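You operate a simulated robot arm through the tools that you are given. There is no shell and no other tool.

You are at the controls of a simulated two-armed robot. One attempt, no reset.

Task
End the full blue bobbin, move it onto the FULL pad and load the white one on the small winder.
Fine: press END first; roller arm away for the change, back on after. Leave the other controls and the third bobbin. Where these are worked on the way, their far stop is far enough and under half their travel is too little: roller arm.

The check looks at the end state, three seconds after you hand in, the way a careful person would. Anything else that was tipped, shoved, dropped, spilled or broken makes it a failure.

Robot
Two 7-joint arms with fingered hands on one trunk that stands fixed in place. Base frame: the origin is at the foot of the trunk, x ahead of it, y to its left, z up; the work surface is at about z = 760. Lengths are in mm, angles in degrees, forces in N, time in s.
The left shoulder is at [70, 162, 1146], the right one opposite. With the tool pointing down near the work surface each hand reaches from about 320 to 820 mm from the base axis, measured 20 degrees to its own side. Payload 4 kg a hand.
Tool frame (each hand has its own): the origin (TCP) lies between the finger pads and is the grasp point; the fingertips stand 26 mm ahead of it; z points along the fingers, y is the line along which they close. The gripper opens to 132 mm; its body begins 73 mm behind the TCP. The gripper is a hand of 4 fingers: y runs from the thumb to the fingers, the wrist lies at [0, 0, -224] in the tool frame.
Orientation is that of the tool frame in the base frame, as [roll, pitch, yaw] about the fixed x, y, z axes, in that order (R = Rz(yaw) Ry(pitch) Rx(roll)). With the fingers straight down and closing along the base's y, the tool's x points along the base's -x, its y along +y and its z along -z.

Tools
- The arms move only by the tool send_rows. It takes "left_series", "right_series" or both (then of equal length, played together; a hand with none holds still); each is a list of rows, each a list of 6 numbers: the shift along the base's x, y, z in mm, then the turn, a rotation vector about the base's x, y, z in degrees. In form: [[tx, ty, tz, ax, ay, az], ...]. A call has 1 to 20 rows; each row shifts and turns the commanded pose from where the row before left it. Each row takes 0.2 s and may step no farther than 50 mm and 8.6 degrees from the row before; otherwise, the whole call is refused. Where a pose cannot be reached the arm comes as near as it can. A force on the tool above 40 N (or 10 N above the force at the start of the call, whichever is more), or a blocked arm, ends the call early, and 0.2 s more pass. In this call time passes only in rows, and 0.2 s behind the last. It gives the time, the measured TCP pose, the force on the tool (base axes), the opening and the grip force at its end, in the units of the frame above (readings bear some noise), with the torque about the TCP (base axes, N m) and any sound that the robot's microphone picked up.
- Cameras (640 x 400 px; columns grow to the right, rows downward): "scene" is now at [119.8, -51.2, 1367.8]; the picture's right is [-0.57, -0.82, 0.00], its down [-0.51, 0.35, -0.78] and it looks along [0.64, -0.45, -0.62] (base axes); focal length 315 px, centre (320, 200). "left" rides on the left gripper at [-73, 6, -93] in its tool frame; the picture's right is [-0.08, -1.00, 0.00], its down [0.78, -0.06, -0.62] and it looks along [0.62, -0.05, 0.79] (tool axes); focal length 230 px, centre (320, 200). "right" rides on the right gripper at [73, 6, -94] in its tool frame; the picture's right is [-0.08, 1.00, 0.00], its down [-0.78, -0.06, -0.62] and it looks along [-0.61, -0.05, 0.79] (tool axes); focal length 230 px, centre (320, 200).
- grab_frame(camera): a new picture of that camera. No time passes.
- raise_lower(by): slides the trunk up (or, below 0, down) by that many mm; the arms and the scene camera ride with it, the base frame stays. It gives what a move gives, with no picture.
- finger_targets(finger1, finger2, finger3, thumb_bend, hand): sets how far each is bent, from 0 (flat) to 1 (curled in); at 0.3 the hand is open as for a grip, at 0.7 the pads meet at the TCP. One left out holds its place. A second passes; each finger stops where it meets its share of the squeeze, and holds until it gets a number again. It is the only way to open and close the hand. It gives what a move gives, with no picture; readings hold the bend of each and the force on the fingers (four entries, about 0 where the hand has none), thumb and palm.
- head_to(pan, tilt): turns the head with the scene camera to pan (to the left, within 86 degrees either way) and tilt (down, from -29 to 69), counted from straight ahead of the robot. It gives what a move gives.
- pixel_to_xyz(camera, pixels): for up to 12 pixels [column, row] of the newest picture of that camera ("zoom" is the newest enlarged one), the place [x, y, z] in the base frame of the surface seen there, good to about 2 mm. No time passes.
- close_up(camera, box): a new picture of the part [left, top, right, bottom] of that camera's present view, enlarged. No time passes.
- finish_job(): hands the job in; it is judged then, once.

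Unless the task says otherwise, let go and move clear before handing in.

The tools are called after "Call:" as a command line: name --argument value ..., lists and objects as JSON in quotes. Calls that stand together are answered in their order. send_rows: Moves the arms, as the interface text tells. Its arguments: {"type":"object","properties":{"left_series":{"type":"array"},"right_series":{"type":"array"}},"required":[]} The other tools are called the same way: raise_lower (by) moves the trunk up or down; finger_targets (finger1, finger2, finger3, thumb_bend, hand) moves the fingers one by one; head_to (pan, tilt) turns the head that bears the scene camera; grab_frame (camera) takes a picture; pixel_to_xyz (camera, pixels) gives the place of the surface under pixels of a picture; close_up (camera, box) takes an enlarged picture of a part of a camera's view; finish_job () hands the job in.

At the start:

```text
clock: 0.0
left_position: [543.5, -20.3, 1164.5]
left_ee_rot: [-180.0, 0.0, -179.9]
left_ft_force: [-0.6, 0.2, 0.3]
left_ft_torque: [-0.01, -0.01, 0.04]
left_finger_gap: 131.9
left_grasp_force: 0.1
left_shape: jaw
left_bend: [0.3, 0.3, 0.3, 0.3]
left_finger forces: [0.0, 0.1, 0.0, 0.0, 0.0, 0.0]
right_position: [428.7, -525.0, 1056.5]
right_ee_rot: [-180.0, 0.0, -180.0]
right_ft_force: [0.3, 0.1, 0.1]
right_ft_torque: [-0.01, -0.02, 0.01]
right_finger_gap: 131.8
right_grasp_force: 0.1
right_shape: jaw
right_bend: [0.3, 0.3, 0.3, 0.3]
right_finger forces: [0.0, 0.1, 0.0, 0.1, 0.0, 0.0]
trunk travel left (down, up): [-625.0, 315.0]
head pan, tilt (commanded): [-34.7, 38.4]
```

scene: 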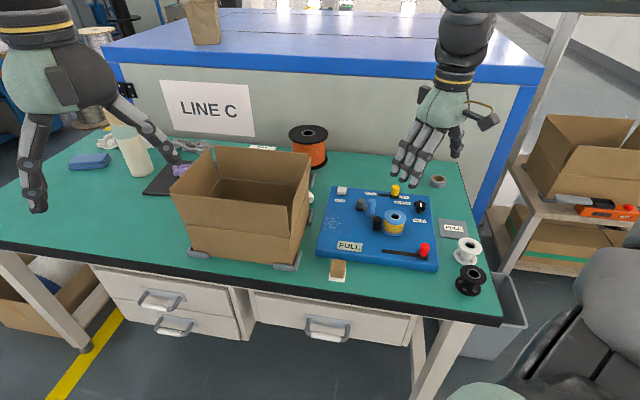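
right: 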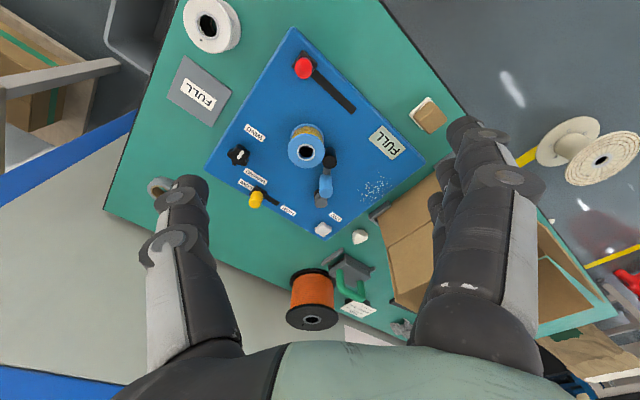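
left: 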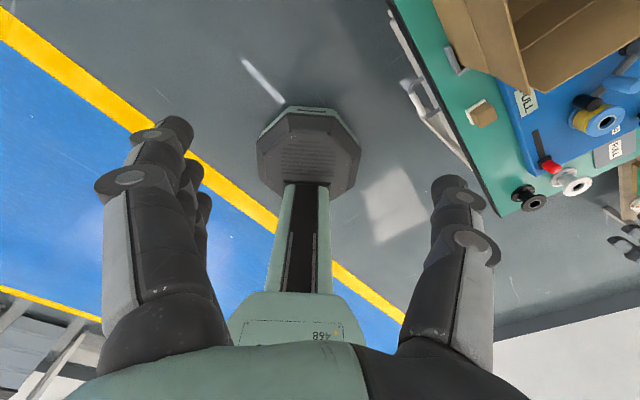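

The scene shows a blue winder panel around pixels (380,225) with a blue bobbin on it, a white bobbin at (467,250) and a black one at (470,280). I'll take enlarged views to read the labels.

Call:
close_up --camera "scene" --box '[310, 170, 500, 300]'

Call:
close_up --camera "right" --box '[140, 0, 480, 260]'

```text
3.08 times, centred on (405, 235) of scene
```

zoom: 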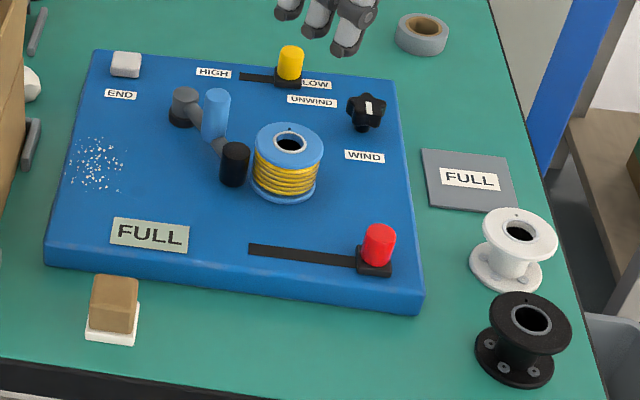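

```text
1.54 times, centred on (310, 130) of right
```

zoom: 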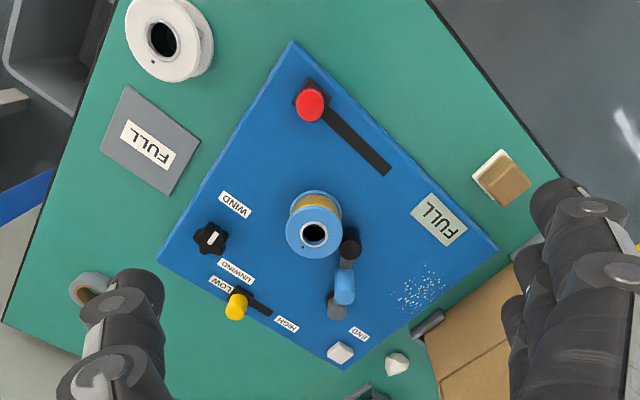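

The panel has an END button, a roller arm (grey pivot, blue link, black roller), a spindle with the blue bobbin and, outside it, a grey FULL pad. I'll zoom in closer and measure.

Call:
close_up --camera "scene" --box '[335, 180, 435, 242]'

Call:
pixel_to_xyz --camera "scene" --pixels '[[342, 189], [364, 203], [395, 215], [380, 220], [374, 208], [420, 207], [396, 189], [424, 249], [452, 228], [468, 243], [470, 272], [350, 245]]'

```text
6.40 times, centred on (385, 211) of scene
```

zoom: 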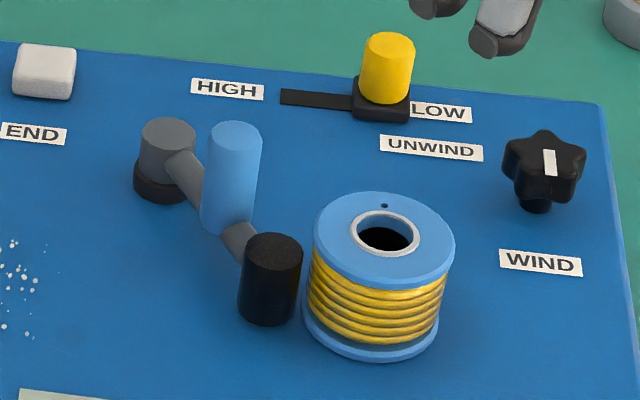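

```text
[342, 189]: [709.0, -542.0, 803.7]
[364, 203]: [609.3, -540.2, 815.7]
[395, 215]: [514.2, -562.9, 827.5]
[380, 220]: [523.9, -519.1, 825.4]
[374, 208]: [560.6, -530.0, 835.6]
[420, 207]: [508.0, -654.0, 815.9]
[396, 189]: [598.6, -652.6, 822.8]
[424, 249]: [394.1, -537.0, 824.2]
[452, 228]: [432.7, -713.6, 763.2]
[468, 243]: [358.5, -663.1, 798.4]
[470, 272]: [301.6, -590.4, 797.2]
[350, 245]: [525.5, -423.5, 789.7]
```

The zoomed view shows the pivot at (168,140), the blue handle post at (235,140), the roller at (272,250) and the bobbin hole at (385,235). I'll measure these points in the zoom.

Call:
pixel_to_xyz --camera "zoom" --pixels '[[168, 132], [237, 132], [273, 245], [385, 201], [340, 225], [435, 240], [388, 275], [388, 240], [45, 58], [230, 215], [372, 345], [185, 165]]'

Call:
pixel_to_xyz --camera "right" --pixels '[[306, 153], [306, 131], [330, 162], [326, 187], [320, 200], [322, 229], [198, 92], [210, 22], [304, 67], [238, 155], [256, 199], [303, 160]]'

```text
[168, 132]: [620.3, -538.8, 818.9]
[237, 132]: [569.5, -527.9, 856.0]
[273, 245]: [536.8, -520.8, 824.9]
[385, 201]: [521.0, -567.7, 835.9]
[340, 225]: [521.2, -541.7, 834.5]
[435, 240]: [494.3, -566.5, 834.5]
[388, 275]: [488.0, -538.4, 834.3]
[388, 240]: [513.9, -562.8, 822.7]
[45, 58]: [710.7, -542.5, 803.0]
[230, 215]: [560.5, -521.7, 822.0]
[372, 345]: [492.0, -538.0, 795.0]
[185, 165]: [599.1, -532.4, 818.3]
```

```text
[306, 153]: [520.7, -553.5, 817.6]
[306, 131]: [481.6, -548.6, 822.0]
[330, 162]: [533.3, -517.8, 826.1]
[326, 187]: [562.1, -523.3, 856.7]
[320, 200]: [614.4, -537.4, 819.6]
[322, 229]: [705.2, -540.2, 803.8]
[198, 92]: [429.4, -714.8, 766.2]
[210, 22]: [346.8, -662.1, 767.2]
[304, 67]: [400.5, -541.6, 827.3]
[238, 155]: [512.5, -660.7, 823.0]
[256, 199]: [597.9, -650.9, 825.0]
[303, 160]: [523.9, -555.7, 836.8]
```

The bobbin centre is about (506,-553) with its top at z 836, and END is at (709,-542,803). I'll look closely at the white and black bobbins and the FULL pad next.

Call:
close_up --camera "scene" --box '[430, 210, 510, 300]'

Call:
pixel_to_xyz --camera "scene" --pixels '[[438, 219], [462, 220], [468, 237], [441, 236], [453, 246], [467, 263], [412, 250], [386, 250], [316, 254], [344, 187], [431, 196], [439, 268]]'

```text
4.44 times, centred on (470, 255) of scene
```

zoom: 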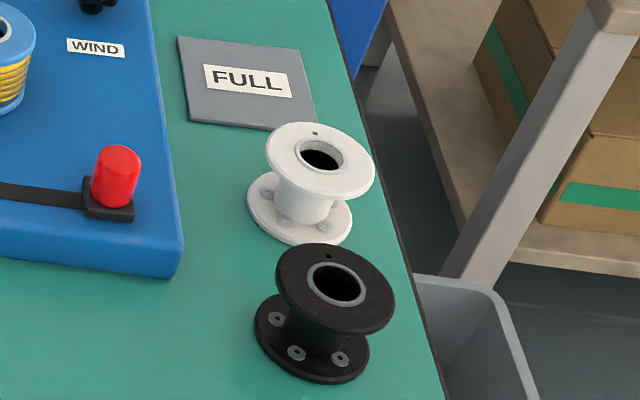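

```text
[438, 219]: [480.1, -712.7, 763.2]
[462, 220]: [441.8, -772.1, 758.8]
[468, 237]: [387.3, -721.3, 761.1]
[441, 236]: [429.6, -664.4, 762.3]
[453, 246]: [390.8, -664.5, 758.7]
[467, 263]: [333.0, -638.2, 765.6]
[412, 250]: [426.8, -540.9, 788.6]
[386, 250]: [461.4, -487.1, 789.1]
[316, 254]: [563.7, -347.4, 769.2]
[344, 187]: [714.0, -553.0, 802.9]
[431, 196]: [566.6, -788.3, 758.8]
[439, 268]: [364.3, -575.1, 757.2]
```

Call:
pixel_to_xyz --camera "zoom" --pixels '[[320, 128], [275, 150], [367, 175], [322, 192], [320, 155], [315, 133], [253, 200], [345, 230], [337, 250], [333, 330], [300, 72], [250, 80]]'

Call:
close_up --camera "scene" --box '[310, 180, 390, 270]'

```text
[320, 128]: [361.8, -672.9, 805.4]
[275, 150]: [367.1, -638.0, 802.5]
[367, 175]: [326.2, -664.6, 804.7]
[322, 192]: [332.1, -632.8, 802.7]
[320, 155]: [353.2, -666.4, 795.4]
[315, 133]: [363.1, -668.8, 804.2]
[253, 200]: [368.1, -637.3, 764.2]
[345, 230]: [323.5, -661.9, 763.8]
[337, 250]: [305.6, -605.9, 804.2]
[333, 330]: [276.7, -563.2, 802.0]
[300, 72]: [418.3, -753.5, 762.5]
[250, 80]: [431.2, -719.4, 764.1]
```

```text
4.44 times, centred on (350, 225) of scene
```

zoom: 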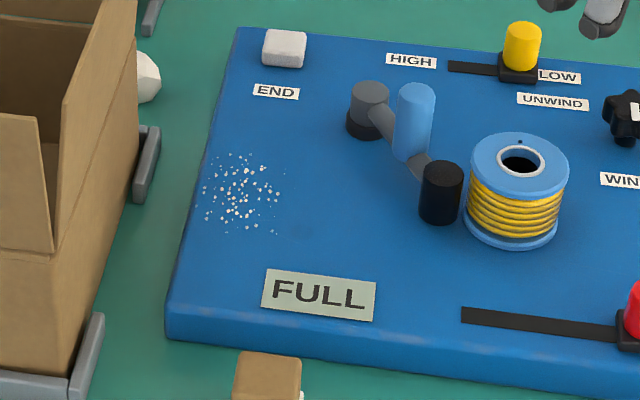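

White bobbin centre is about (347,-652) with its top at z 804; black is at about (291,-585). I'll look at the right hand geometry and find the panel corners.

Call:
close_up --camera "scene" --box '[370, 0, 530, 200]'

Call:
pixel_to_xyz --camera "scene" --pixels '[[426, 198], [434, 258], [330, 189], [319, 246], [437, 265], [316, 238], [385, 268], [338, 270]]'

```text
2.00 times, centred on (450, 100) of scene
```

zoom: 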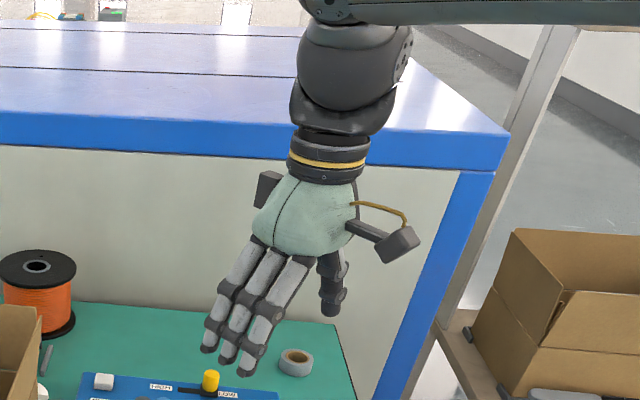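

```text
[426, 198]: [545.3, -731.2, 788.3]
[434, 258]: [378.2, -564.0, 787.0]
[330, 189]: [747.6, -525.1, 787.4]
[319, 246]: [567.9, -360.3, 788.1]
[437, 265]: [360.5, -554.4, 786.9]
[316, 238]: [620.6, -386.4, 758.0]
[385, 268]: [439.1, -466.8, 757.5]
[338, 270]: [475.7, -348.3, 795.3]
```

The panel top is at z 788 and rotated about -42°. I'll form a pointing finger (finger2) on the right hand with fingers 1 and 3 curled, then look at it.

Call:
finger_targets --hand "right" --finger1 1.0 --finger2 0.62 --finger3 1.0 --thumb_bend 0.3

Call:
grab_frame --camera "right"

Call:
close_up --camera "scene" --box '[310, 60, 530, 300]'

```text
clock: 1.0
left_position: [543.2, -20.9, 1162.7]
left_ee_rot: [-179.9, 0.0, -180.0]
left_ft_force: [0.4, 0.4, 0.0]
left_ft_torque: [-0.01, 0.02, 0.02]
left_finger_gap: 131.8
left_grasp_force: 0.0
left_shape: jaw
left_bend: [0.3, 0.3, 0.3, 0.3]
left_finger forces: [0.1, 0.1, 0.1, 0.0, 0.1, 0.1]
right_position: [427.6, -524.2, 1056.3]
right_ee_rot: [-180.0, 0.0, -179.9]
right_ft_force: [0.4, -0.4, 0.2]
right_ft_torque: [0.0, 0.0, 0.01]
right_finger_gap: 60.5
right_grasp_force: 0.1
right_shape: fingers
right_bend: [1.0, 0.62, 1.0, 0.3]
right_finger forces: [0.0, 0.0, 0.1, 0.0, 0.0, 0.0]
trunk travel left (down, up): [-625.0, 315.0]
head pan, tilt (commanded): [-34.7, 38.4]
```

```text
taken
```

right: 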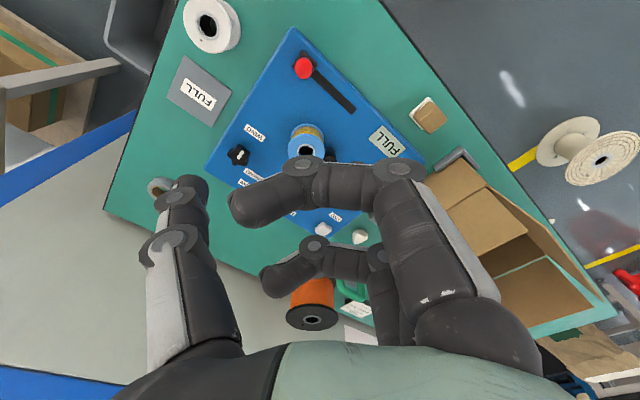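

```text
1.67 times, centred on (420, 180) of scene
```

zoom: 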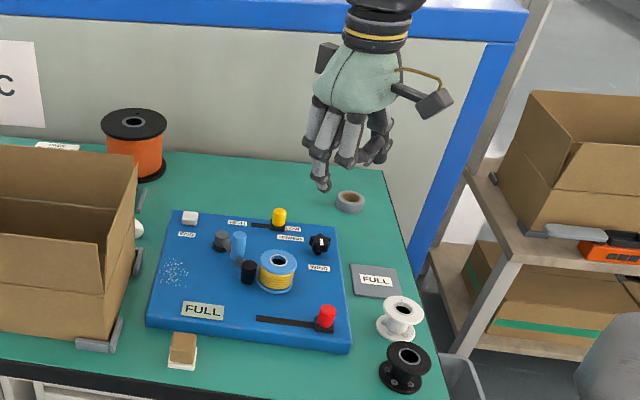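

In the zoom, finger 2 points down with its tip at about (322,187) while the others are curled. I'll measure the tip position relative to the TCP.

Call:
pixel_to_xyz --camera "zoom" --pixels '[[323, 188], [321, 180], [320, 160], [348, 163], [312, 140], [380, 160]]'

Call:
close_up --camera "scene" --box '[400, 80, 480, 190]'

```text
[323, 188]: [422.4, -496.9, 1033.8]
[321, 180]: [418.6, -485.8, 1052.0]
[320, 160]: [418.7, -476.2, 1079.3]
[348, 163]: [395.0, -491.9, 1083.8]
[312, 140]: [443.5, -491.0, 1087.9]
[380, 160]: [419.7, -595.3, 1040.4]
```

```text
3.64 times, centred on (440, 135) of scene
```

zoom: 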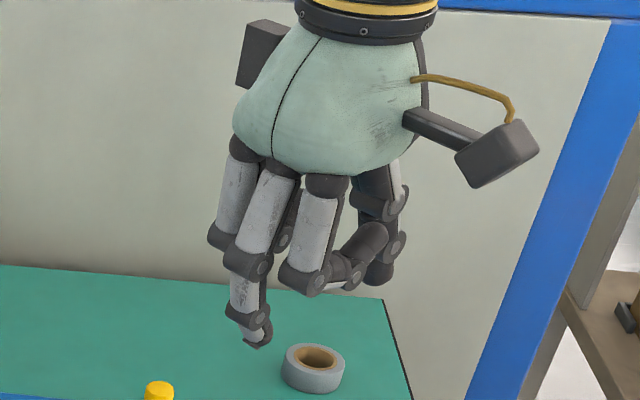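

The finger 2 tip sits about 26 mm ahead of the TCP. Before going to END I'll check the height and position of the cardboard box and nearby items, and straighten finger 2 to the TCP axis with the thumb flat.

Call:
pixel_to_xyz --camera "scene" --pixels '[[309, 156], [213, 150], [298, 262], [306, 205], [310, 197], [316, 187], [287, 262], [438, 181], [322, 135], [175, 195]]'

Call:
finger_targets --hand "right" --finger2 0.7 --thumb_bend 0.0

Call:
close_up --camera "scene" --box '[400, 80, 480, 190]'

```text
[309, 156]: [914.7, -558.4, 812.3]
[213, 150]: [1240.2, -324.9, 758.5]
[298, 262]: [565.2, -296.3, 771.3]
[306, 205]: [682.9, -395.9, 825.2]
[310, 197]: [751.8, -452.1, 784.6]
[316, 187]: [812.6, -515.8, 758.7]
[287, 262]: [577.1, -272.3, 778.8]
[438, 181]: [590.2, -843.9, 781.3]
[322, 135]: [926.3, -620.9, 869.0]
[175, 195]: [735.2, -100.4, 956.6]
```

```text
clock: 2.0
left_position: [543.4, -19.7, 1164.0]
left_ee_rot: [180.0, 0.0, -179.9]
left_ft_force: [-0.4, 0.0, -0.5]
left_ft_torque: [-0.01, 0.02, 0.03]
left_finger_gap: 132.0
left_grasp_force: 0.1
left_shape: jaw
left_bend: [0.3, 0.3, 0.3, 0.3]
left_finger forces: [0.0, 0.0, 0.1, 0.0, 0.1, 0.0]
right_position: [427.8, -523.9, 1056.7]
right_ee_rot: [180.0, -0.1, 180.0]
right_ft_force: [-0.5, 0.3, -0.5]
right_ft_torque: [-0.02, -0.02, -0.02]
right_finger_gap: 68.8
right_grasp_force: 0.0
right_shape: fingers
right_bend: [1.0, 0.7, 1.0, 0.0]
right_finger forces: [0.0, 0.0, 0.0, 0.0, 0.0, 0.0]
trunk travel left (down, up): [-625.0, 315.0]
head pan, tilt (commanded): [-34.7, 38.4]
```

```text
3.64 times, centred on (440, 135) of scene
```

zoom: 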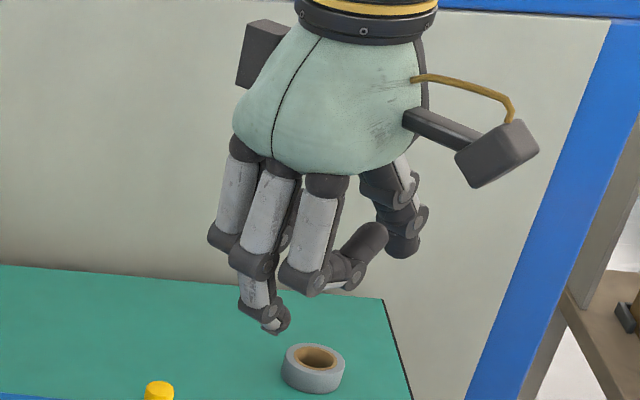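

The hand tip is now at the TCP axis. I need the box's right wall and flap positions to keep clear of them near END.

Call:
pixel_to_xyz --camera "scene" --pixels '[[307, 160], [304, 180], [300, 215], [295, 240], [272, 212], [275, 225], [290, 152], [220, 150], [306, 168], [175, 186]]'

Call:
close_up --camera "scene" --box '[160, 130, 330, 280]'

```text
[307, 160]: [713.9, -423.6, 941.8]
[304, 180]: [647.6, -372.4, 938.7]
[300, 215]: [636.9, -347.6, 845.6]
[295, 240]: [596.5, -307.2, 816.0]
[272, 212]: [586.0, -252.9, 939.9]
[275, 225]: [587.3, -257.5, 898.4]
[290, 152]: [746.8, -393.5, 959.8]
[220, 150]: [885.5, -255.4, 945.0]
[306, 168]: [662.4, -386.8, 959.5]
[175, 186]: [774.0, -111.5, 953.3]
```

```text
2.67 times, centred on (245, 205) of scene
```

zoom: 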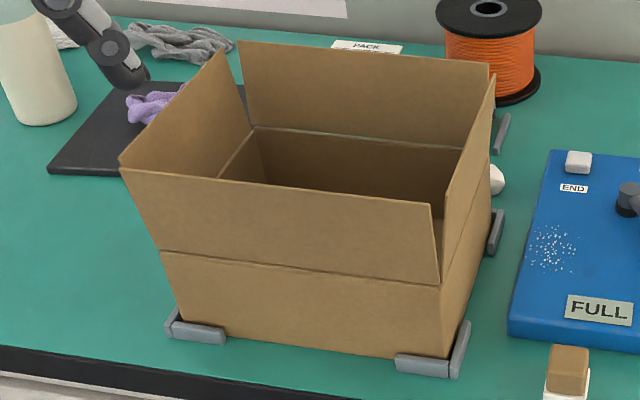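

The box's right wall is at about (662..714, -387..-424) and up to z 960, about 98 mm from END. I'll tilt the right tool 25° (wrist toward the robot) and move above END at a safe height.

Call:
send_rows --right_series '[[45, -3, -10, 0, -8.4, 0], [45, -3, -10, 0, -8.4, 0], [45, -3, -20, 0, -8.2, 0], [45, -3, -30, 0, 0, 0], [45, -3, -40, 0, 0, 0], [45, -3, -40, 0, 0, 0]]'

Call:
grab_frame --camera "right"

Call:
grab_frame --camera "scene"

```text
refused: row 4 steps farther than a row can; nothing moved
```

```text
taken
```

right: 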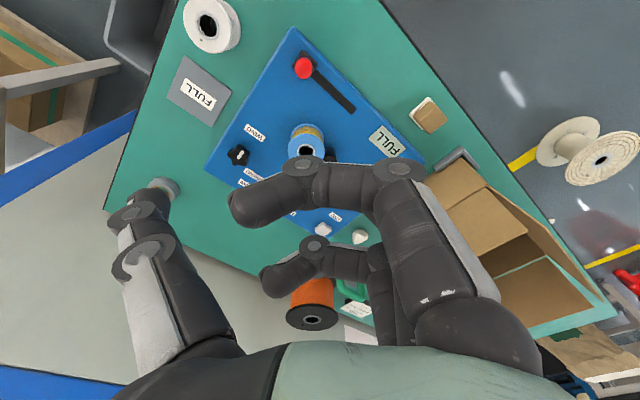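

```text
taken
```

scene: 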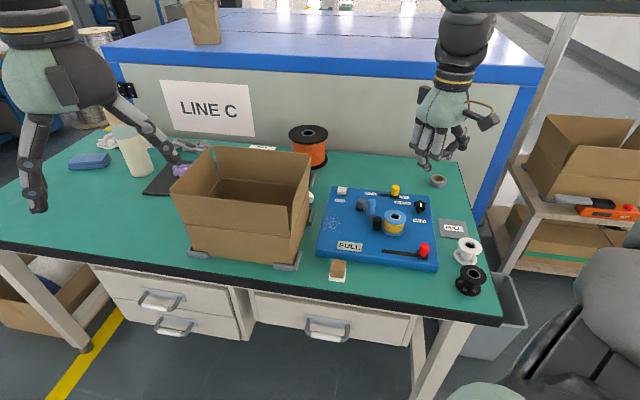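

The call was refused since a row exceeded the 50 mm combined step; nothing moved. I'll split it into smaller rows.

Call:
send_rows --right_series '[[40, -3, -5, 0, -8.4, 0], [40, -3, -5, 0, -8.4, 0], [40, -3, -15, 0, -8.2, 0], [40, -3, -25, 0, 0, 0], [40, -2, -25, 0, 0, 0], [40, -2, -25, 0, 0, 0], [30, -2, -35, 0, 0, 0]]'

Call:
grab_frame --camera "right"

Call:
grab_frame --camera "scene"

```text
clock: 3.6
left_position: [545.7, -20.8, 1164.0]
left_ee_rot: [179.9, -0.3, -180.0]
left_ft_force: [0.3, 0.1, -0.4]
left_ft_torque: [-0.01, 0.02, 0.02]
left_finger_gap: 131.6
left_grasp_force: 0.1
left_shape: jaw
left_bend: [0.3, 0.3, 0.3, 0.3]
left_finger forces: [0.0, 0.1, 0.0, 0.1, 0.0, 0.1]
right_position: [701.1, -544.0, 921.4]
right_ee_rot: [-180.0, 24.9, -179.9]
right_ft_force: [-0.3, -0.1, -0.3]
right_ft_torque: [-0.03, -0.01, 0.0]
right_finger_gap: 69.0
right_grasp_force: 0.1
right_shape: fingers
right_bend: [1.0, 0.7, 1.0, 0.0]
right_finger forces: [0.0, 0.0, 0.0, 0.0, 0.1, 0.0]
trunk travel left (down, up): [-625.0, 315.0]
head pan, tilt (commanded): [-34.7, 38.4]
```

```text
taken
```

right: 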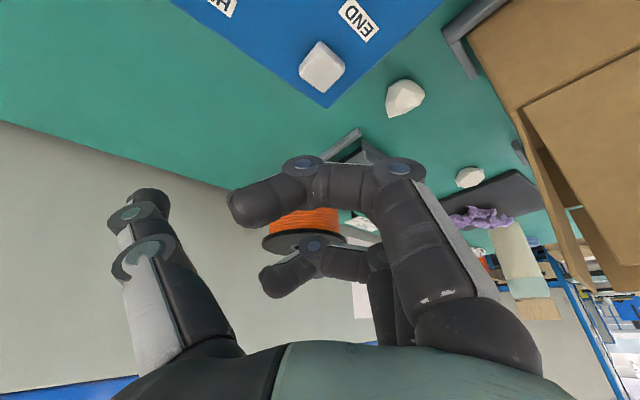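

```text
taken
```

scene: 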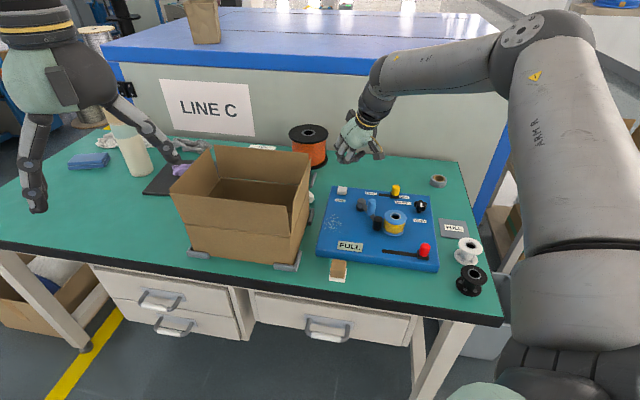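

The hand is now over END, whose button is visible at (322,66) in the right picture. I'll zoom the scene view to see fingertip versus button.

Call:
close_up --camera "scene" --box '[320, 100, 400, 210]'

```text
3.64 times, centred on (360, 155) of scene
```

zoom: 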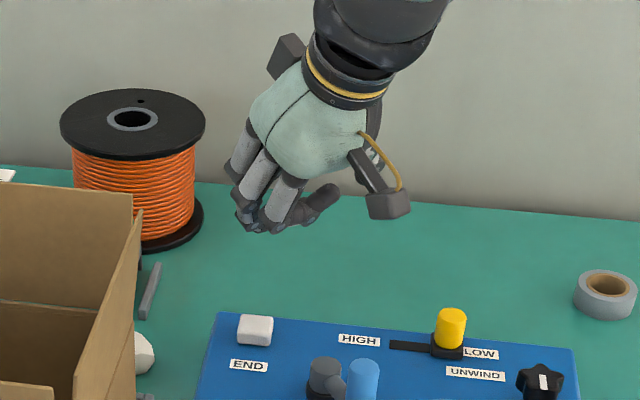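

The projected fingertip is at zoom (261,225), about 95 mm above the button. I'll descend to just above it, then press slowly.

Call:
send_rows --right_series '[[-3, 2, -40, 0, 0, 0], [0, 0, -38, 0, 0, 0]]'

Call:
close_up --camera "scene" --box '[320, 140, 400, 250]'

Call:
grab_frame --camera "right"

```text
clock: 4.2
left_position: [545.7, -21.0, 1162.8]
left_ee_rot: [179.9, -0.1, -179.9]
left_ft_force: [0.8, 0.0, 0.0]
left_ft_torque: [-0.02, 0.0, 0.02]
left_finger_gap: 131.9
left_grasp_force: 0.0
left_shape: jaw
left_bend: [0.3, 0.3, 0.3, 0.3]
left_finger forces: [0.1, 0.0, 0.0, 0.0, 0.0, 0.1]
right_position: [695.4, -542.8, 843.3]
right_ee_rot: [-180.0, 24.9, 180.0]
right_ft_force: [-1.0, -0.4, 0.3]
right_ft_torque: [0.01, 0.06, 0.0]
right_finger_gap: 69.0
right_grasp_force: 0.1
right_shape: fingers
right_bend: [1.0, 0.7, 1.0, 0.0]
right_finger forces: [0.0, 0.1, 0.0, 0.1, 0.0, 0.1]
trunk travel left (down, up): [-625.0, 315.0]
head pan, tilt (commanded): [-34.7, 38.4]
```

```text
3.64 times, centred on (360, 195) of scene
```

zoom: 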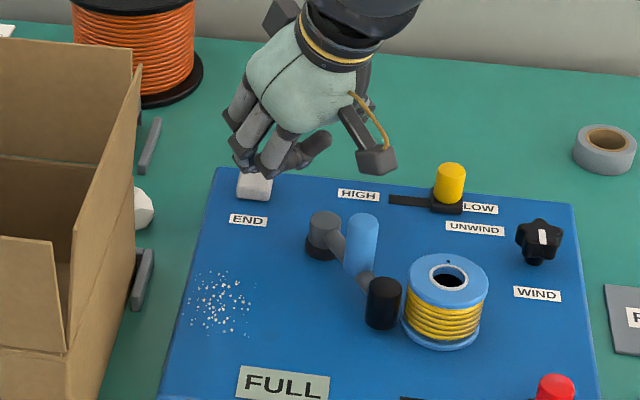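

```text
taken
```

right: 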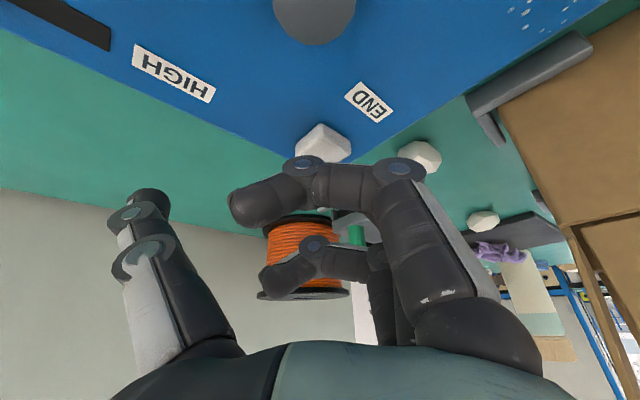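

The fingertip is about 16 mm above the white button at right picture (323,142). I'll press down in small steps, watching the force.

Call:
send_rows --right_series '[[2, 0, -6, 0, 0, 0], [0, 0, -5, 0, 0, 0], [0, 0, -4, 0, 0, 0], [0, 0, -3, 0, 0, 0], [0, 0, -3, 0, 0, 0]]'

Call:
close_up --camera "scene" --box '[320, 140, 400, 250]'

```text
clock: 5.4
left_position: [543.1, -19.7, 1162.6]
left_ee_rot: [-179.9, 0.0, -179.8]
left_ft_force: [-0.5, -1.0, -0.7]
left_ft_torque: [-0.03, 0.0, 0.0]
left_finger_gap: 131.5
left_grasp_force: 0.0
left_shape: jaw
left_bend: [0.3, 0.3, 0.3, 0.3]
left_finger forces: [0.1, 0.0, 0.0, 0.0, 0.0, 0.1]
right_position: [698.3, -541.6, 824.0]
right_ee_rot: [180.0, 25.1, -179.8]
right_ft_force: [-0.2, 1.2, 2.5]
right_ft_torque: [0.06, -0.04, -0.01]
right_finger_gap: 68.8
right_grasp_force: 1.7
right_shape: fingers
right_bend: [1.0, 0.7, 1.0, 0.0]
right_finger forces: [0.0, 2.8, 0.1, 0.0, 0.1, 0.1]
trunk travel left (down, up): [-625.0, 315.0]
head pan, tilt (commanded): [-34.7, 38.4]
heard: click
```

```text
3.64 times, centred on (360, 195) of scene
```

zoom: 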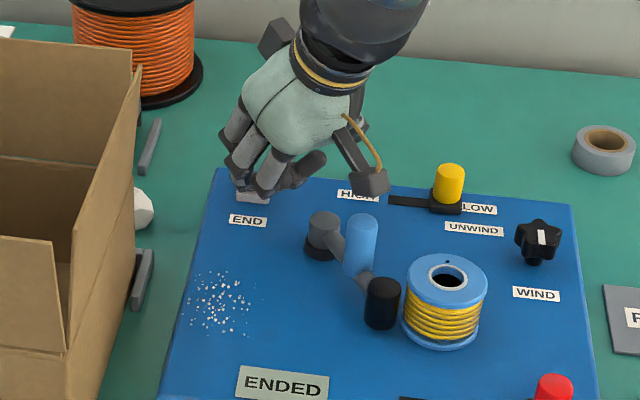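

A click was heard and the display at zoom (283,385) now reads ENDED. I'll lift straight off the button, straighten the tool, and open the hand above the blue roller-arm post at about (566,-526).

Call:
send_rows --right_series '[[0, 0, 40, 0, 0, 0], [0, 0, 45, 0, 0, 0], [-20, 2, 35, 0, 0, 0], [-30, 4, 0, 0, 8.4, 0], [-30, 4, 0, 0, 8.4, 0], [-30, 4, 0, 0, 8.2, 0], [-22, 2, 0, 0, 0, -7], [0, 0, 0, 0, 0, -6]]'

Call:
finger_targets --hand "right" --finger1 0.3 --finger2 0.4 --finger3 0.3 --thumb_bend 0.4

Call:
grab_frame --camera "right"

Call:
close_up --camera "scene" --box '[310, 120, 460, 270]'

```text
clock: 7.2
left_position: [543.1, -20.3, 1162.9]
left_ee_rot: [-180.0, -0.1, -179.8]
left_ft_force: [-0.1, 0.1, 1.5]
left_ft_torque: [0.01, 0.0, 0.02]
left_finger_gap: 131.8
left_grasp_force: 0.0
left_shape: jaw
left_bend: [0.3, 0.3, 0.3, 0.3]
left_finger forces: [0.0, 0.0, 0.1, 0.0, 0.0, 0.0]
right_position: [564.6, -523.7, 943.4]
right_ee_rot: [-180.0, -0.2, 166.8]
right_ft_force: [-0.2, 0.4, 0.2]
right_ft_torque: [-0.01, 0.01, 0.02]
right_finger_gap: 69.0
right_grasp_force: 0.0
right_shape: fingers
right_bend: [1.0, 0.7, 1.0, 0.0]
right_finger forces: [0.0, 0.0, 0.1, 0.1, 0.1, 0.0]
trunk travel left (down, up): [-625.0, 315.0]
head pan, tilt (commanded): [-34.7, 38.4]
```

```text
clock: 8.2
left_position: [543.4, -20.2, 1164.1]
left_ee_rot: [-180.0, 0.0, -179.9]
left_ft_force: [0.5, -0.6, 0.5]
left_ft_torque: [-0.01, 0.0, 0.0]
left_finger_gap: 132.0
left_grasp_force: 0.1
left_shape: jaw
left_bend: [0.3, 0.3, 0.3, 0.3]
left_finger forces: [0.1, 0.1, 0.0, 0.0, 0.0, 0.1]
right_position: [564.6, -524.3, 943.1]
right_ee_rot: [-179.9, 0.0, 167.1]
right_ft_force: [-0.4, -0.8, 0.7]
right_ft_torque: [0.0, -0.03, -0.02]
right_finger_gap: 120.2
right_grasp_force: 0.0
right_shape: fingers
right_bend: [0.3, 0.4, 0.3, 0.4]
right_finger forces: [0.0, 0.1, 0.1, 0.0, 0.1, 0.0]
trunk travel left (down, up): [-625.0, 315.0]
head pan, tilt (commanded): [-34.7, 38.4]
```

```text
taken
```

right: 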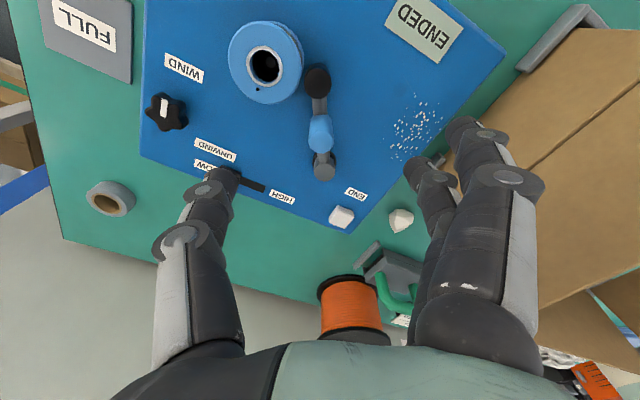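

```text
2.67 times, centred on (385, 195) of scene
```

zoom: 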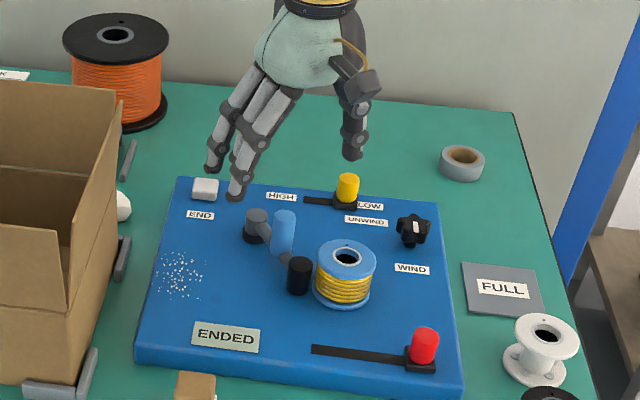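

The hand is open above the roller arm; the right camera shows post (320,130), roller (317,80), pivot (323,165) and bobbin (266,62). I'll measure them from here.

Call:
pixel_to_xyz --camera "right" --pixels '[[320, 122], [321, 140], [317, 76], [324, 165], [265, 45], [240, 62], [292, 62], [262, 92], [266, 65], [316, 105], [341, 217], [176, 112]]'

Call:
close_up --camera "right" --box '[210, 10, 370, 190]'

```text
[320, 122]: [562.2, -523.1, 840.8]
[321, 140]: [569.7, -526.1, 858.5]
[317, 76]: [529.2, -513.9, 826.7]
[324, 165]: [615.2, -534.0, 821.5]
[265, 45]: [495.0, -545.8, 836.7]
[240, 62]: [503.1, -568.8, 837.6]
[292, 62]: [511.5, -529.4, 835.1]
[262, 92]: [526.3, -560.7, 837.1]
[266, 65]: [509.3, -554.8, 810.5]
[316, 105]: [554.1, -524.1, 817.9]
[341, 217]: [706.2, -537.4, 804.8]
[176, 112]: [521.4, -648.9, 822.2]
```

```text
2.22 times, centred on (290, 100) of right
```

zoom: 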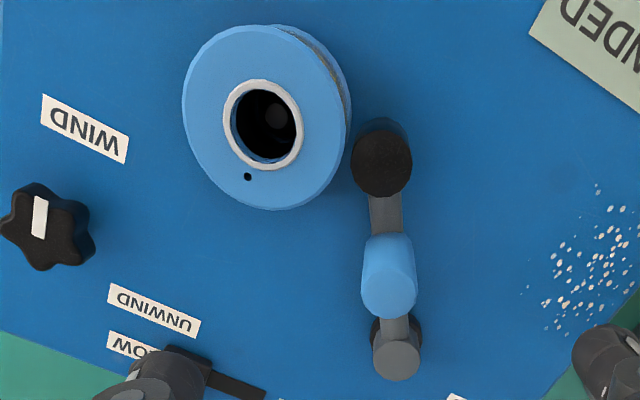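

Post centre is (569.5,-526), top z 858; pivot about (616,-535). I'll lower the open hand around the post, keeping the fingertips above the bobbin top.

Call:
send_rows --right_series '[[5, -2, -38, 0, 0, 0], [0, 0, -37, 0, 0, 0]]'

Call:
grab_frame --camera "right"

Call:
close_up --camera "scene" --box '[330, 150, 440, 260]'

```text
clock: 8.8
left_position: [544.9, -20.3, 1163.4]
left_ee_rot: [179.9, -0.1, 180.0]
left_ft_force: [0.1, 0.1, 0.0]
left_ft_torque: [-0.04, 0.0, 0.01]
left_finger_gap: 131.6
left_grasp_force: 0.1
left_shape: jaw
left_bend: [0.3, 0.3, 0.3, 0.3]
left_finger forces: [0.0, 0.0, 0.0, 0.1, 0.1, 0.1]
right_position: [570.2, -525.0, 866.7]
right_ee_rot: [-180.0, 0.0, 167.1]
right_ft_force: [-0.6, -0.7, 0.2]
right_ft_torque: [0.0, 0.01, 0.01]
right_finger_gap: 120.3
right_grasp_force: 0.0
right_shape: fingers
right_bend: [0.3, 0.4, 0.3, 0.4]
right_finger forces: [0.1, 0.0, 0.1, 0.0, 0.1, 0.0]
trunk travel left (down, up): [-625.0, 315.0]
head pan, tilt (commanded): [-34.7, 38.4]
```

```text
taken
```

right: 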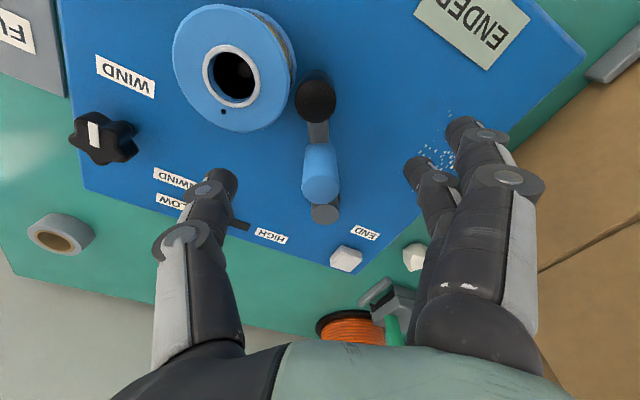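

```text
3.64 times, centred on (385, 205) of scene
```

zoom: 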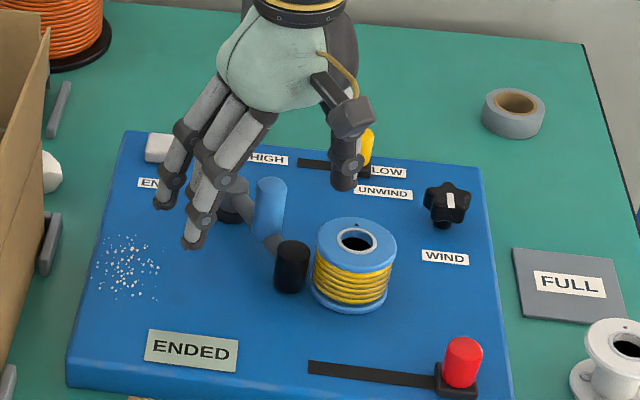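

The post top (320,185) sits centred between thumb and fingers. I'll lower 9 mm and pinch the post with thumb and finger 2.

Call:
send_rows --right_series '[[0, -1, -9, 0, 0, 0]]'

Call:
finger_targets --hand "right" --finger2 0.62 --thumb_bend 0.62

Call:
grab_frame --camera "right"

Call:
close_up --camera "scene" --box '[330, 150, 440, 260]'

```text
clock: 9.2
left_position: [544.0, -20.3, 1163.1]
left_ee_rot: [179.9, 0.0, -179.9]
left_ft_force: [0.0, -0.5, -0.1]
left_ft_torque: [0.03, -0.01, -0.01]
left_finger_gap: 132.3
left_grasp_force: 0.1
left_shape: jaw
left_bend: [0.3, 0.3, 0.3, 0.3]
left_finger forces: [0.0, 0.0, 0.1, 0.1, 0.0, 0.0]
right_position: [570.9, -525.9, 857.4]
right_ee_rot: [180.0, 0.0, 167.0]
right_ft_force: [0.4, 1.1, -0.3]
right_ft_torque: [0.01, 0.02, -0.01]
right_finger_gap: 120.3
right_grasp_force: 0.0
right_shape: fingers
right_bend: [0.3, 0.4, 0.3, 0.4]
right_finger forces: [0.1, 0.0, 0.0, 0.0, 0.0, 0.0]
trunk travel left (down, up): [-625.0, 315.0]
head pan, tilt (commanded): [-34.7, 38.4]
```

```text
clock: 10.2
left_position: [542.5, -19.5, 1164.1]
left_ee_rot: [-179.9, -0.1, -180.0]
left_ft_force: [-0.3, 0.3, -0.3]
left_ft_torque: [0.0, 0.01, 0.03]
left_finger_gap: 131.7
left_grasp_force: 0.1
left_shape: jaw
left_bend: [0.3, 0.3, 0.3, 0.3]
left_finger forces: [0.0, 0.0, 0.1, 0.0, 0.0, 0.0]
right_position: [570.3, -526.3, 858.6]
right_ee_rot: [-180.0, -0.1, 167.0]
right_ft_force: [0.3, 0.7, -0.5]
right_ft_torque: [0.03, -0.02, 0.01]
right_finger_gap: 84.2
right_grasp_force: 0.1
right_shape: fingers
right_bend: [0.3, 0.62, 0.3, 0.62]
right_finger forces: [0.1, 0.0, 0.1, 0.0, 0.0, 0.0]
trunk travel left (down, up): [-625.0, 315.0]
head pan, tilt (commanded): [-34.7, 38.4]
```

```text
taken
```

right: 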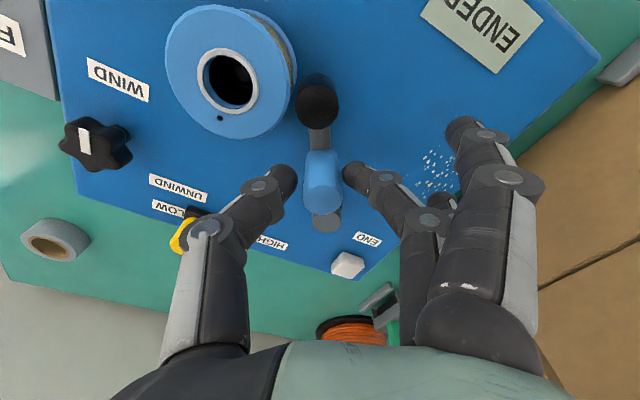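

```text
3.64 times, centred on (385, 205) of scene
```

zoom: 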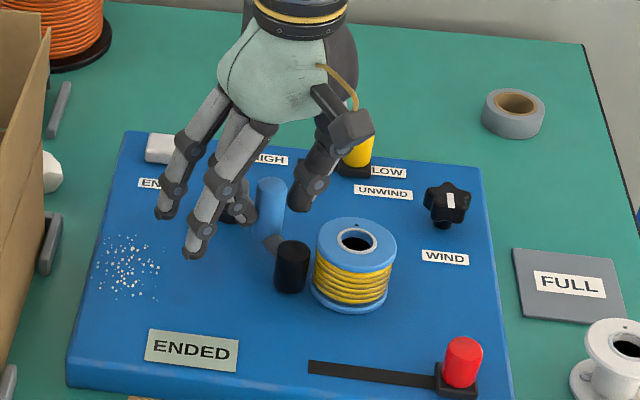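

Thumb (285,180) and finger 2 (355,178) flank the post without contact yet. I'll close slightly more.

Call:
finger_targets --hand "right" --finger2 0.68 --thumb_bend 0.68

Call:
grab_frame --camera "right"

```text
clock: 11.2
left_position: [545.4, -19.8, 1162.9]
left_ee_rot: [179.9, -0.2, -179.9]
left_ft_force: [-0.2, -0.3, -0.1]
left_ft_torque: [0.03, -0.03, -0.01]
left_finger_gap: 132.1
left_grasp_force: 0.0
left_shape: jaw
left_bend: [0.3, 0.3, 0.3, 0.3]
left_finger forces: [0.1, 0.0, 0.0, 0.0, 0.1, 0.0]
right_position: [569.6, -526.9, 859.2]
right_ee_rot: [-180.0, -0.1, 167.0]
right_ft_force: [0.8, -0.1, -1.7]
right_ft_torque: [0.04, -0.02, 0.02]
right_finger_gap: 78.9
right_grasp_force: 3.4
right_shape: fingers
right_bend: [0.3, 0.64, 0.3, 0.66]
right_finger forces: [0.1, 3.4, 0.1, 0.0, 3.3, 0.1]
trunk travel left (down, up): [-625.0, 315.0]
head pan, tilt (commanded): [-34.7, 38.4]
```

```text
taken
```

right: 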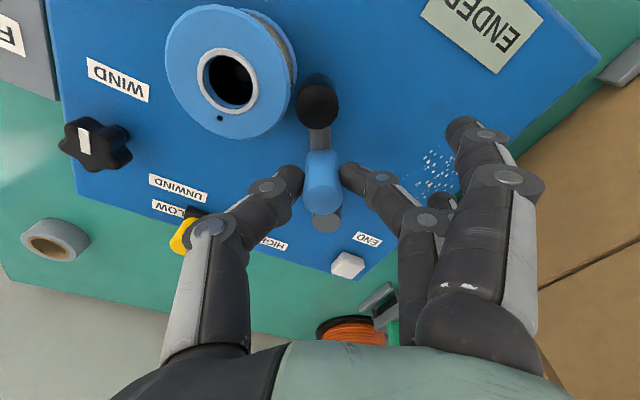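

The post is pinched with about 3.4 N. I'll swing the roller arm away along its arc around the pivot (616,-535), 24° first, then check.

Call:
send_rows --right_series '[[1.7, 6.3, 0, 0, 0, -8], [2.5, 6.1, 0, 0, 0, -8], [3.3, 5.7, 0, 0, 0, -8]]'

Call:
grab_frame --camera "right"

Call:
close_up --camera "scene" --box '[330, 150, 440, 260]'

```text
clock: 12.0
left_position: [543.0, -20.5, 1163.6]
left_ee_rot: [-180.0, -0.1, -179.8]
left_ft_force: [-0.1, 0.5, 0.7]
left_ft_torque: [0.0, 0.0, 0.0]
left_finger_gap: 131.7
left_grasp_force: 0.0
left_shape: jaw
left_bend: [0.3, 0.3, 0.3, 0.3]
left_finger forces: [0.0, 0.0, 0.1, 0.1, 0.0, 0.0]
right_position: [577.6, -509.3, 858.2]
right_ee_rot: [180.0, -0.1, 143.0]
right_ft_force: [-2.5, 0.8, -1.9]
right_ft_torque: [0.02, 0.06, 0.02]
right_finger_gap: 78.9
right_grasp_force: 3.8
right_shape: fingers
right_bend: [0.3, 0.64, 0.3, 0.66]
right_finger forces: [0.0, 3.2, 0.0, 0.0, 3.5, 0.0]
trunk travel left (down, up): [-625.0, 315.0]
head pan, tilt (commanded): [-34.7, 38.4]
```

```text
taken
```

right: 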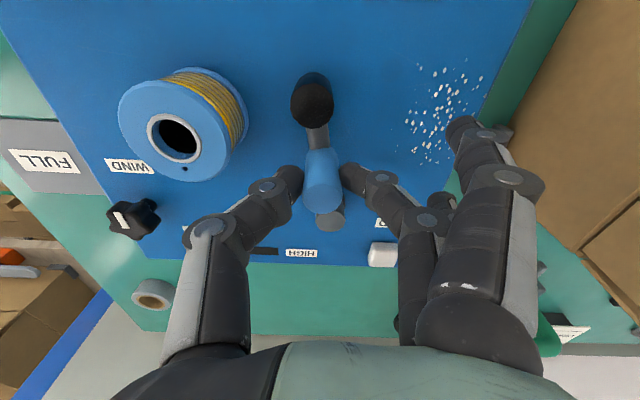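

```text
3.64 times, centred on (385, 205) of scene
```

zoom: 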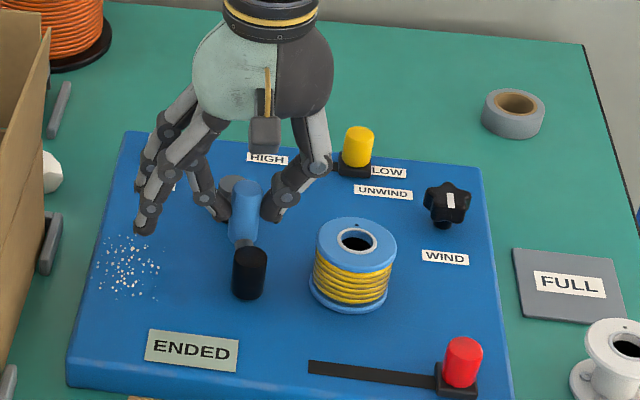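

The roller arm has moved off the bobbin (roller now at zoom (250,270)). I'll continue the arc with another 24°, watching for the stop.

Call:
send_rows --right_series '[[4.1, 5.1, 0, 0, 0, -8], [4.7, 4.5, 0, 0, 0, -8], [5.4, 3.8, 0, 0, 0, -8]]'

Call:
grab_frame --camera "right"

Call:
close_up --camera "scene" --box '[310, 130, 440, 260]'

```text
clock: 12.8
left_position: [543.6, -20.0, 1163.6]
left_ee_rot: [180.0, -0.2, -179.9]
left_ft_force: [-0.9, -0.2, -0.2]
left_ft_torque: [0.0, 0.01, -0.02]
left_finger_gap: 131.9
left_grasp_force: 0.1
left_shape: jaw
left_bend: [0.3, 0.3, 0.3, 0.3]
left_finger forces: [0.0, 0.1, 0.0, 0.0, 0.1, 0.0]
right_position: [592.1, -493.7, 859.1]
right_ee_rot: [180.0, 0.0, 118.9]
right_ft_force: [-2.3, 3.0, -1.0]
right_ft_torque: [0.06, 0.06, -0.01]
right_finger_gap: 79.1
right_grasp_force: 2.9
right_shape: fingers
right_bend: [0.3, 0.64, 0.3, 0.66]
right_finger forces: [0.0, 3.2, 0.0, 0.0, 4.0, 0.0]
trunk travel left (down, up): [-625.0, 315.0]
head pan, tilt (commanded): [-34.7, 38.4]
```

```text
taken
```

right: 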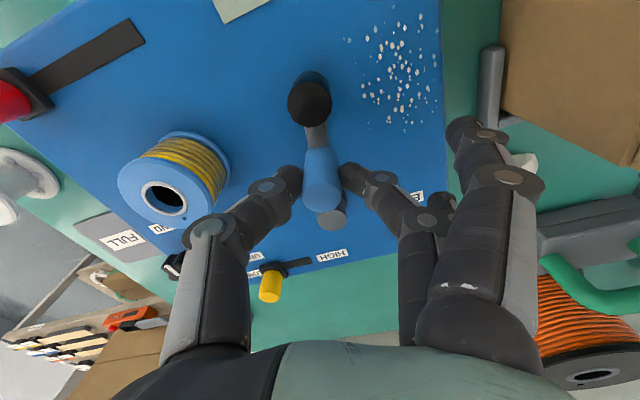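

```text
3.08 times, centred on (375, 195) of scene
```

zoom: 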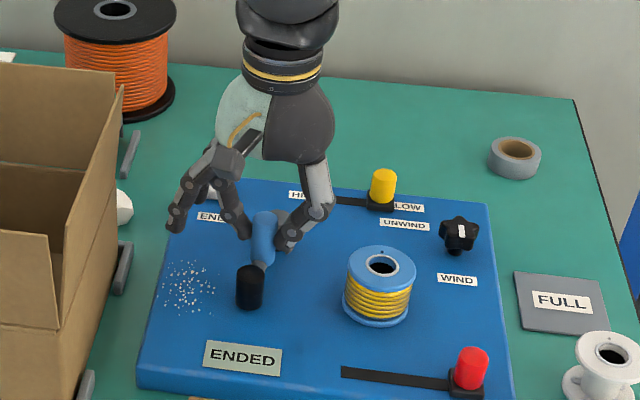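

The arm is at about 48° with only 3 N resistance, so not at a stop yet. I'll continue 16° more carefully.

Call:
send_rows --right_series '[[2.9, 1.6, 0, 0, 0, -4], [2.9, 1.5, 0, 0, 0, -4], [3.1, 1.2, 0, 0, 0, -4], [3.1, 1.0, 0, 0, 0, -4]]'

Call:
grab_frame --camera "right"

Call:
close_up --camera "scene" --box '[310, 130, 440, 260]'

```text
clock: 13.8
left_position: [542.4, -19.6, 1163.9]
left_ee_rot: [179.9, -0.1, -179.9]
left_ft_force: [-1.3, -0.2, -0.1]
left_ft_torque: [0.01, -0.03, 0.0]
left_finger_gap: 131.6
left_grasp_force: 0.0
left_shape: jaw
left_bend: [0.3, 0.3, 0.3, 0.3]
left_finger forces: [0.1, 0.0, 0.0, 0.1, 0.0, 0.1]
right_position: [604.6, -489.9, 858.3]
right_ee_rot: [-179.9, 0.0, 102.9]
right_ft_force: [-3.7, 1.7, 1.1]
right_ft_torque: [0.04, 0.08, -0.03]
right_finger_gap: 80.3
right_grasp_force: 4.2
right_shape: fingers
right_bend: [0.3, 0.65, 0.3, 0.66]
right_finger forces: [0.0, 2.6, 0.0, 0.0, 5.6, 0.1]
trunk travel left (down, up): [-625.0, 315.0]
head pan, tilt (commanded): [-34.7, 38.4]
```

```text
taken
```

right: 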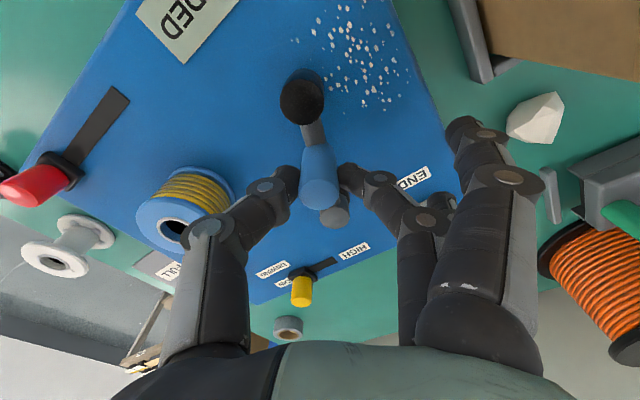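

```text
3.08 times, centred on (375, 195) of scene
```

zoom: 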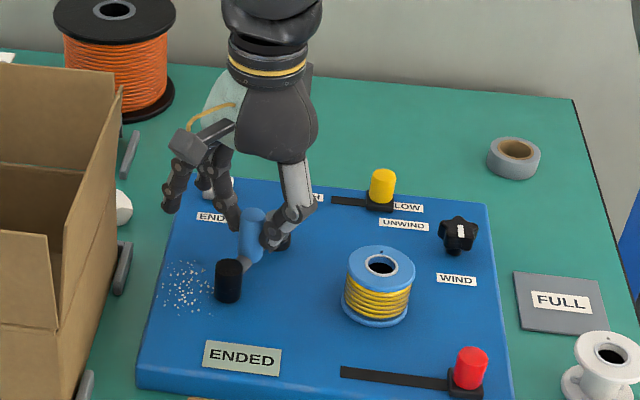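

The roller moved further, to right-picture (302,98). I'll measure roller and post to see the actual swing angle.

Call:
pixel_to_xyz --camera "right" --pixels '[[302, 100], [320, 188], [336, 212], [318, 160]]'

Call:
send_rows --right_series '[[3.2, 0.8, 0, 0, 0, -4], [3.2, 0.5, 0, 0, 0, -4]]'

Call:
grab_frame --camera "right"

```text
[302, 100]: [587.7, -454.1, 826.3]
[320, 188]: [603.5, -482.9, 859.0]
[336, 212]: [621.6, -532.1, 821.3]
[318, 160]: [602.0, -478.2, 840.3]
```

```text
clock: 14.4
left_position: [540.6, -21.6, 1164.8]
left_ee_rot: [179.9, 0.0, 180.0]
left_ft_force: [0.4, 0.5, 0.9]
left_ft_torque: [0.0, 0.01, -0.02]
left_finger_gap: 131.8
left_grasp_force: 0.1
left_shape: jaw
left_bend: [0.3, 0.3, 0.3, 0.3]
left_finger forces: [0.0, 0.0, 0.0, 0.1, 0.1, 0.0]
right_position: [607.8, -491.1, 859.0]
right_ee_rot: [180.0, 0.2, 94.8]
right_ft_force: [-8.3, -4.7, 3.2]
right_ft_torque: [-0.12, 0.2, 0.13]
right_finger_gap: 83.8
right_grasp_force: 5.1
right_shape: fingers
right_bend: [0.3, 0.67, 0.3, 0.65]
right_finger forces: [0.1, 0.7, 0.0, 0.1, 10.6, 0.1]
trunk travel left (down, up): [-625.0, 315.0]
head pan, tilt (commanded): [-34.7, 38.4]
```

```text
taken
```

right: 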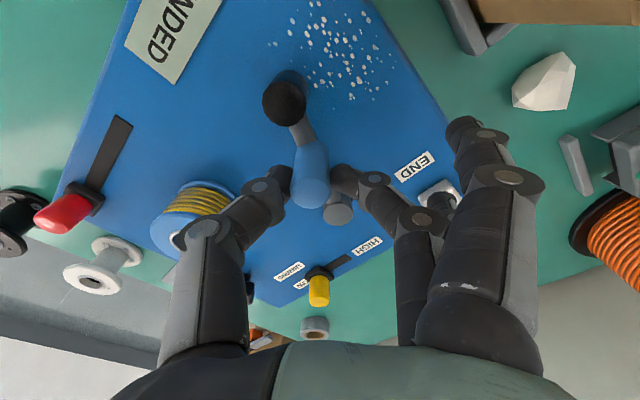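

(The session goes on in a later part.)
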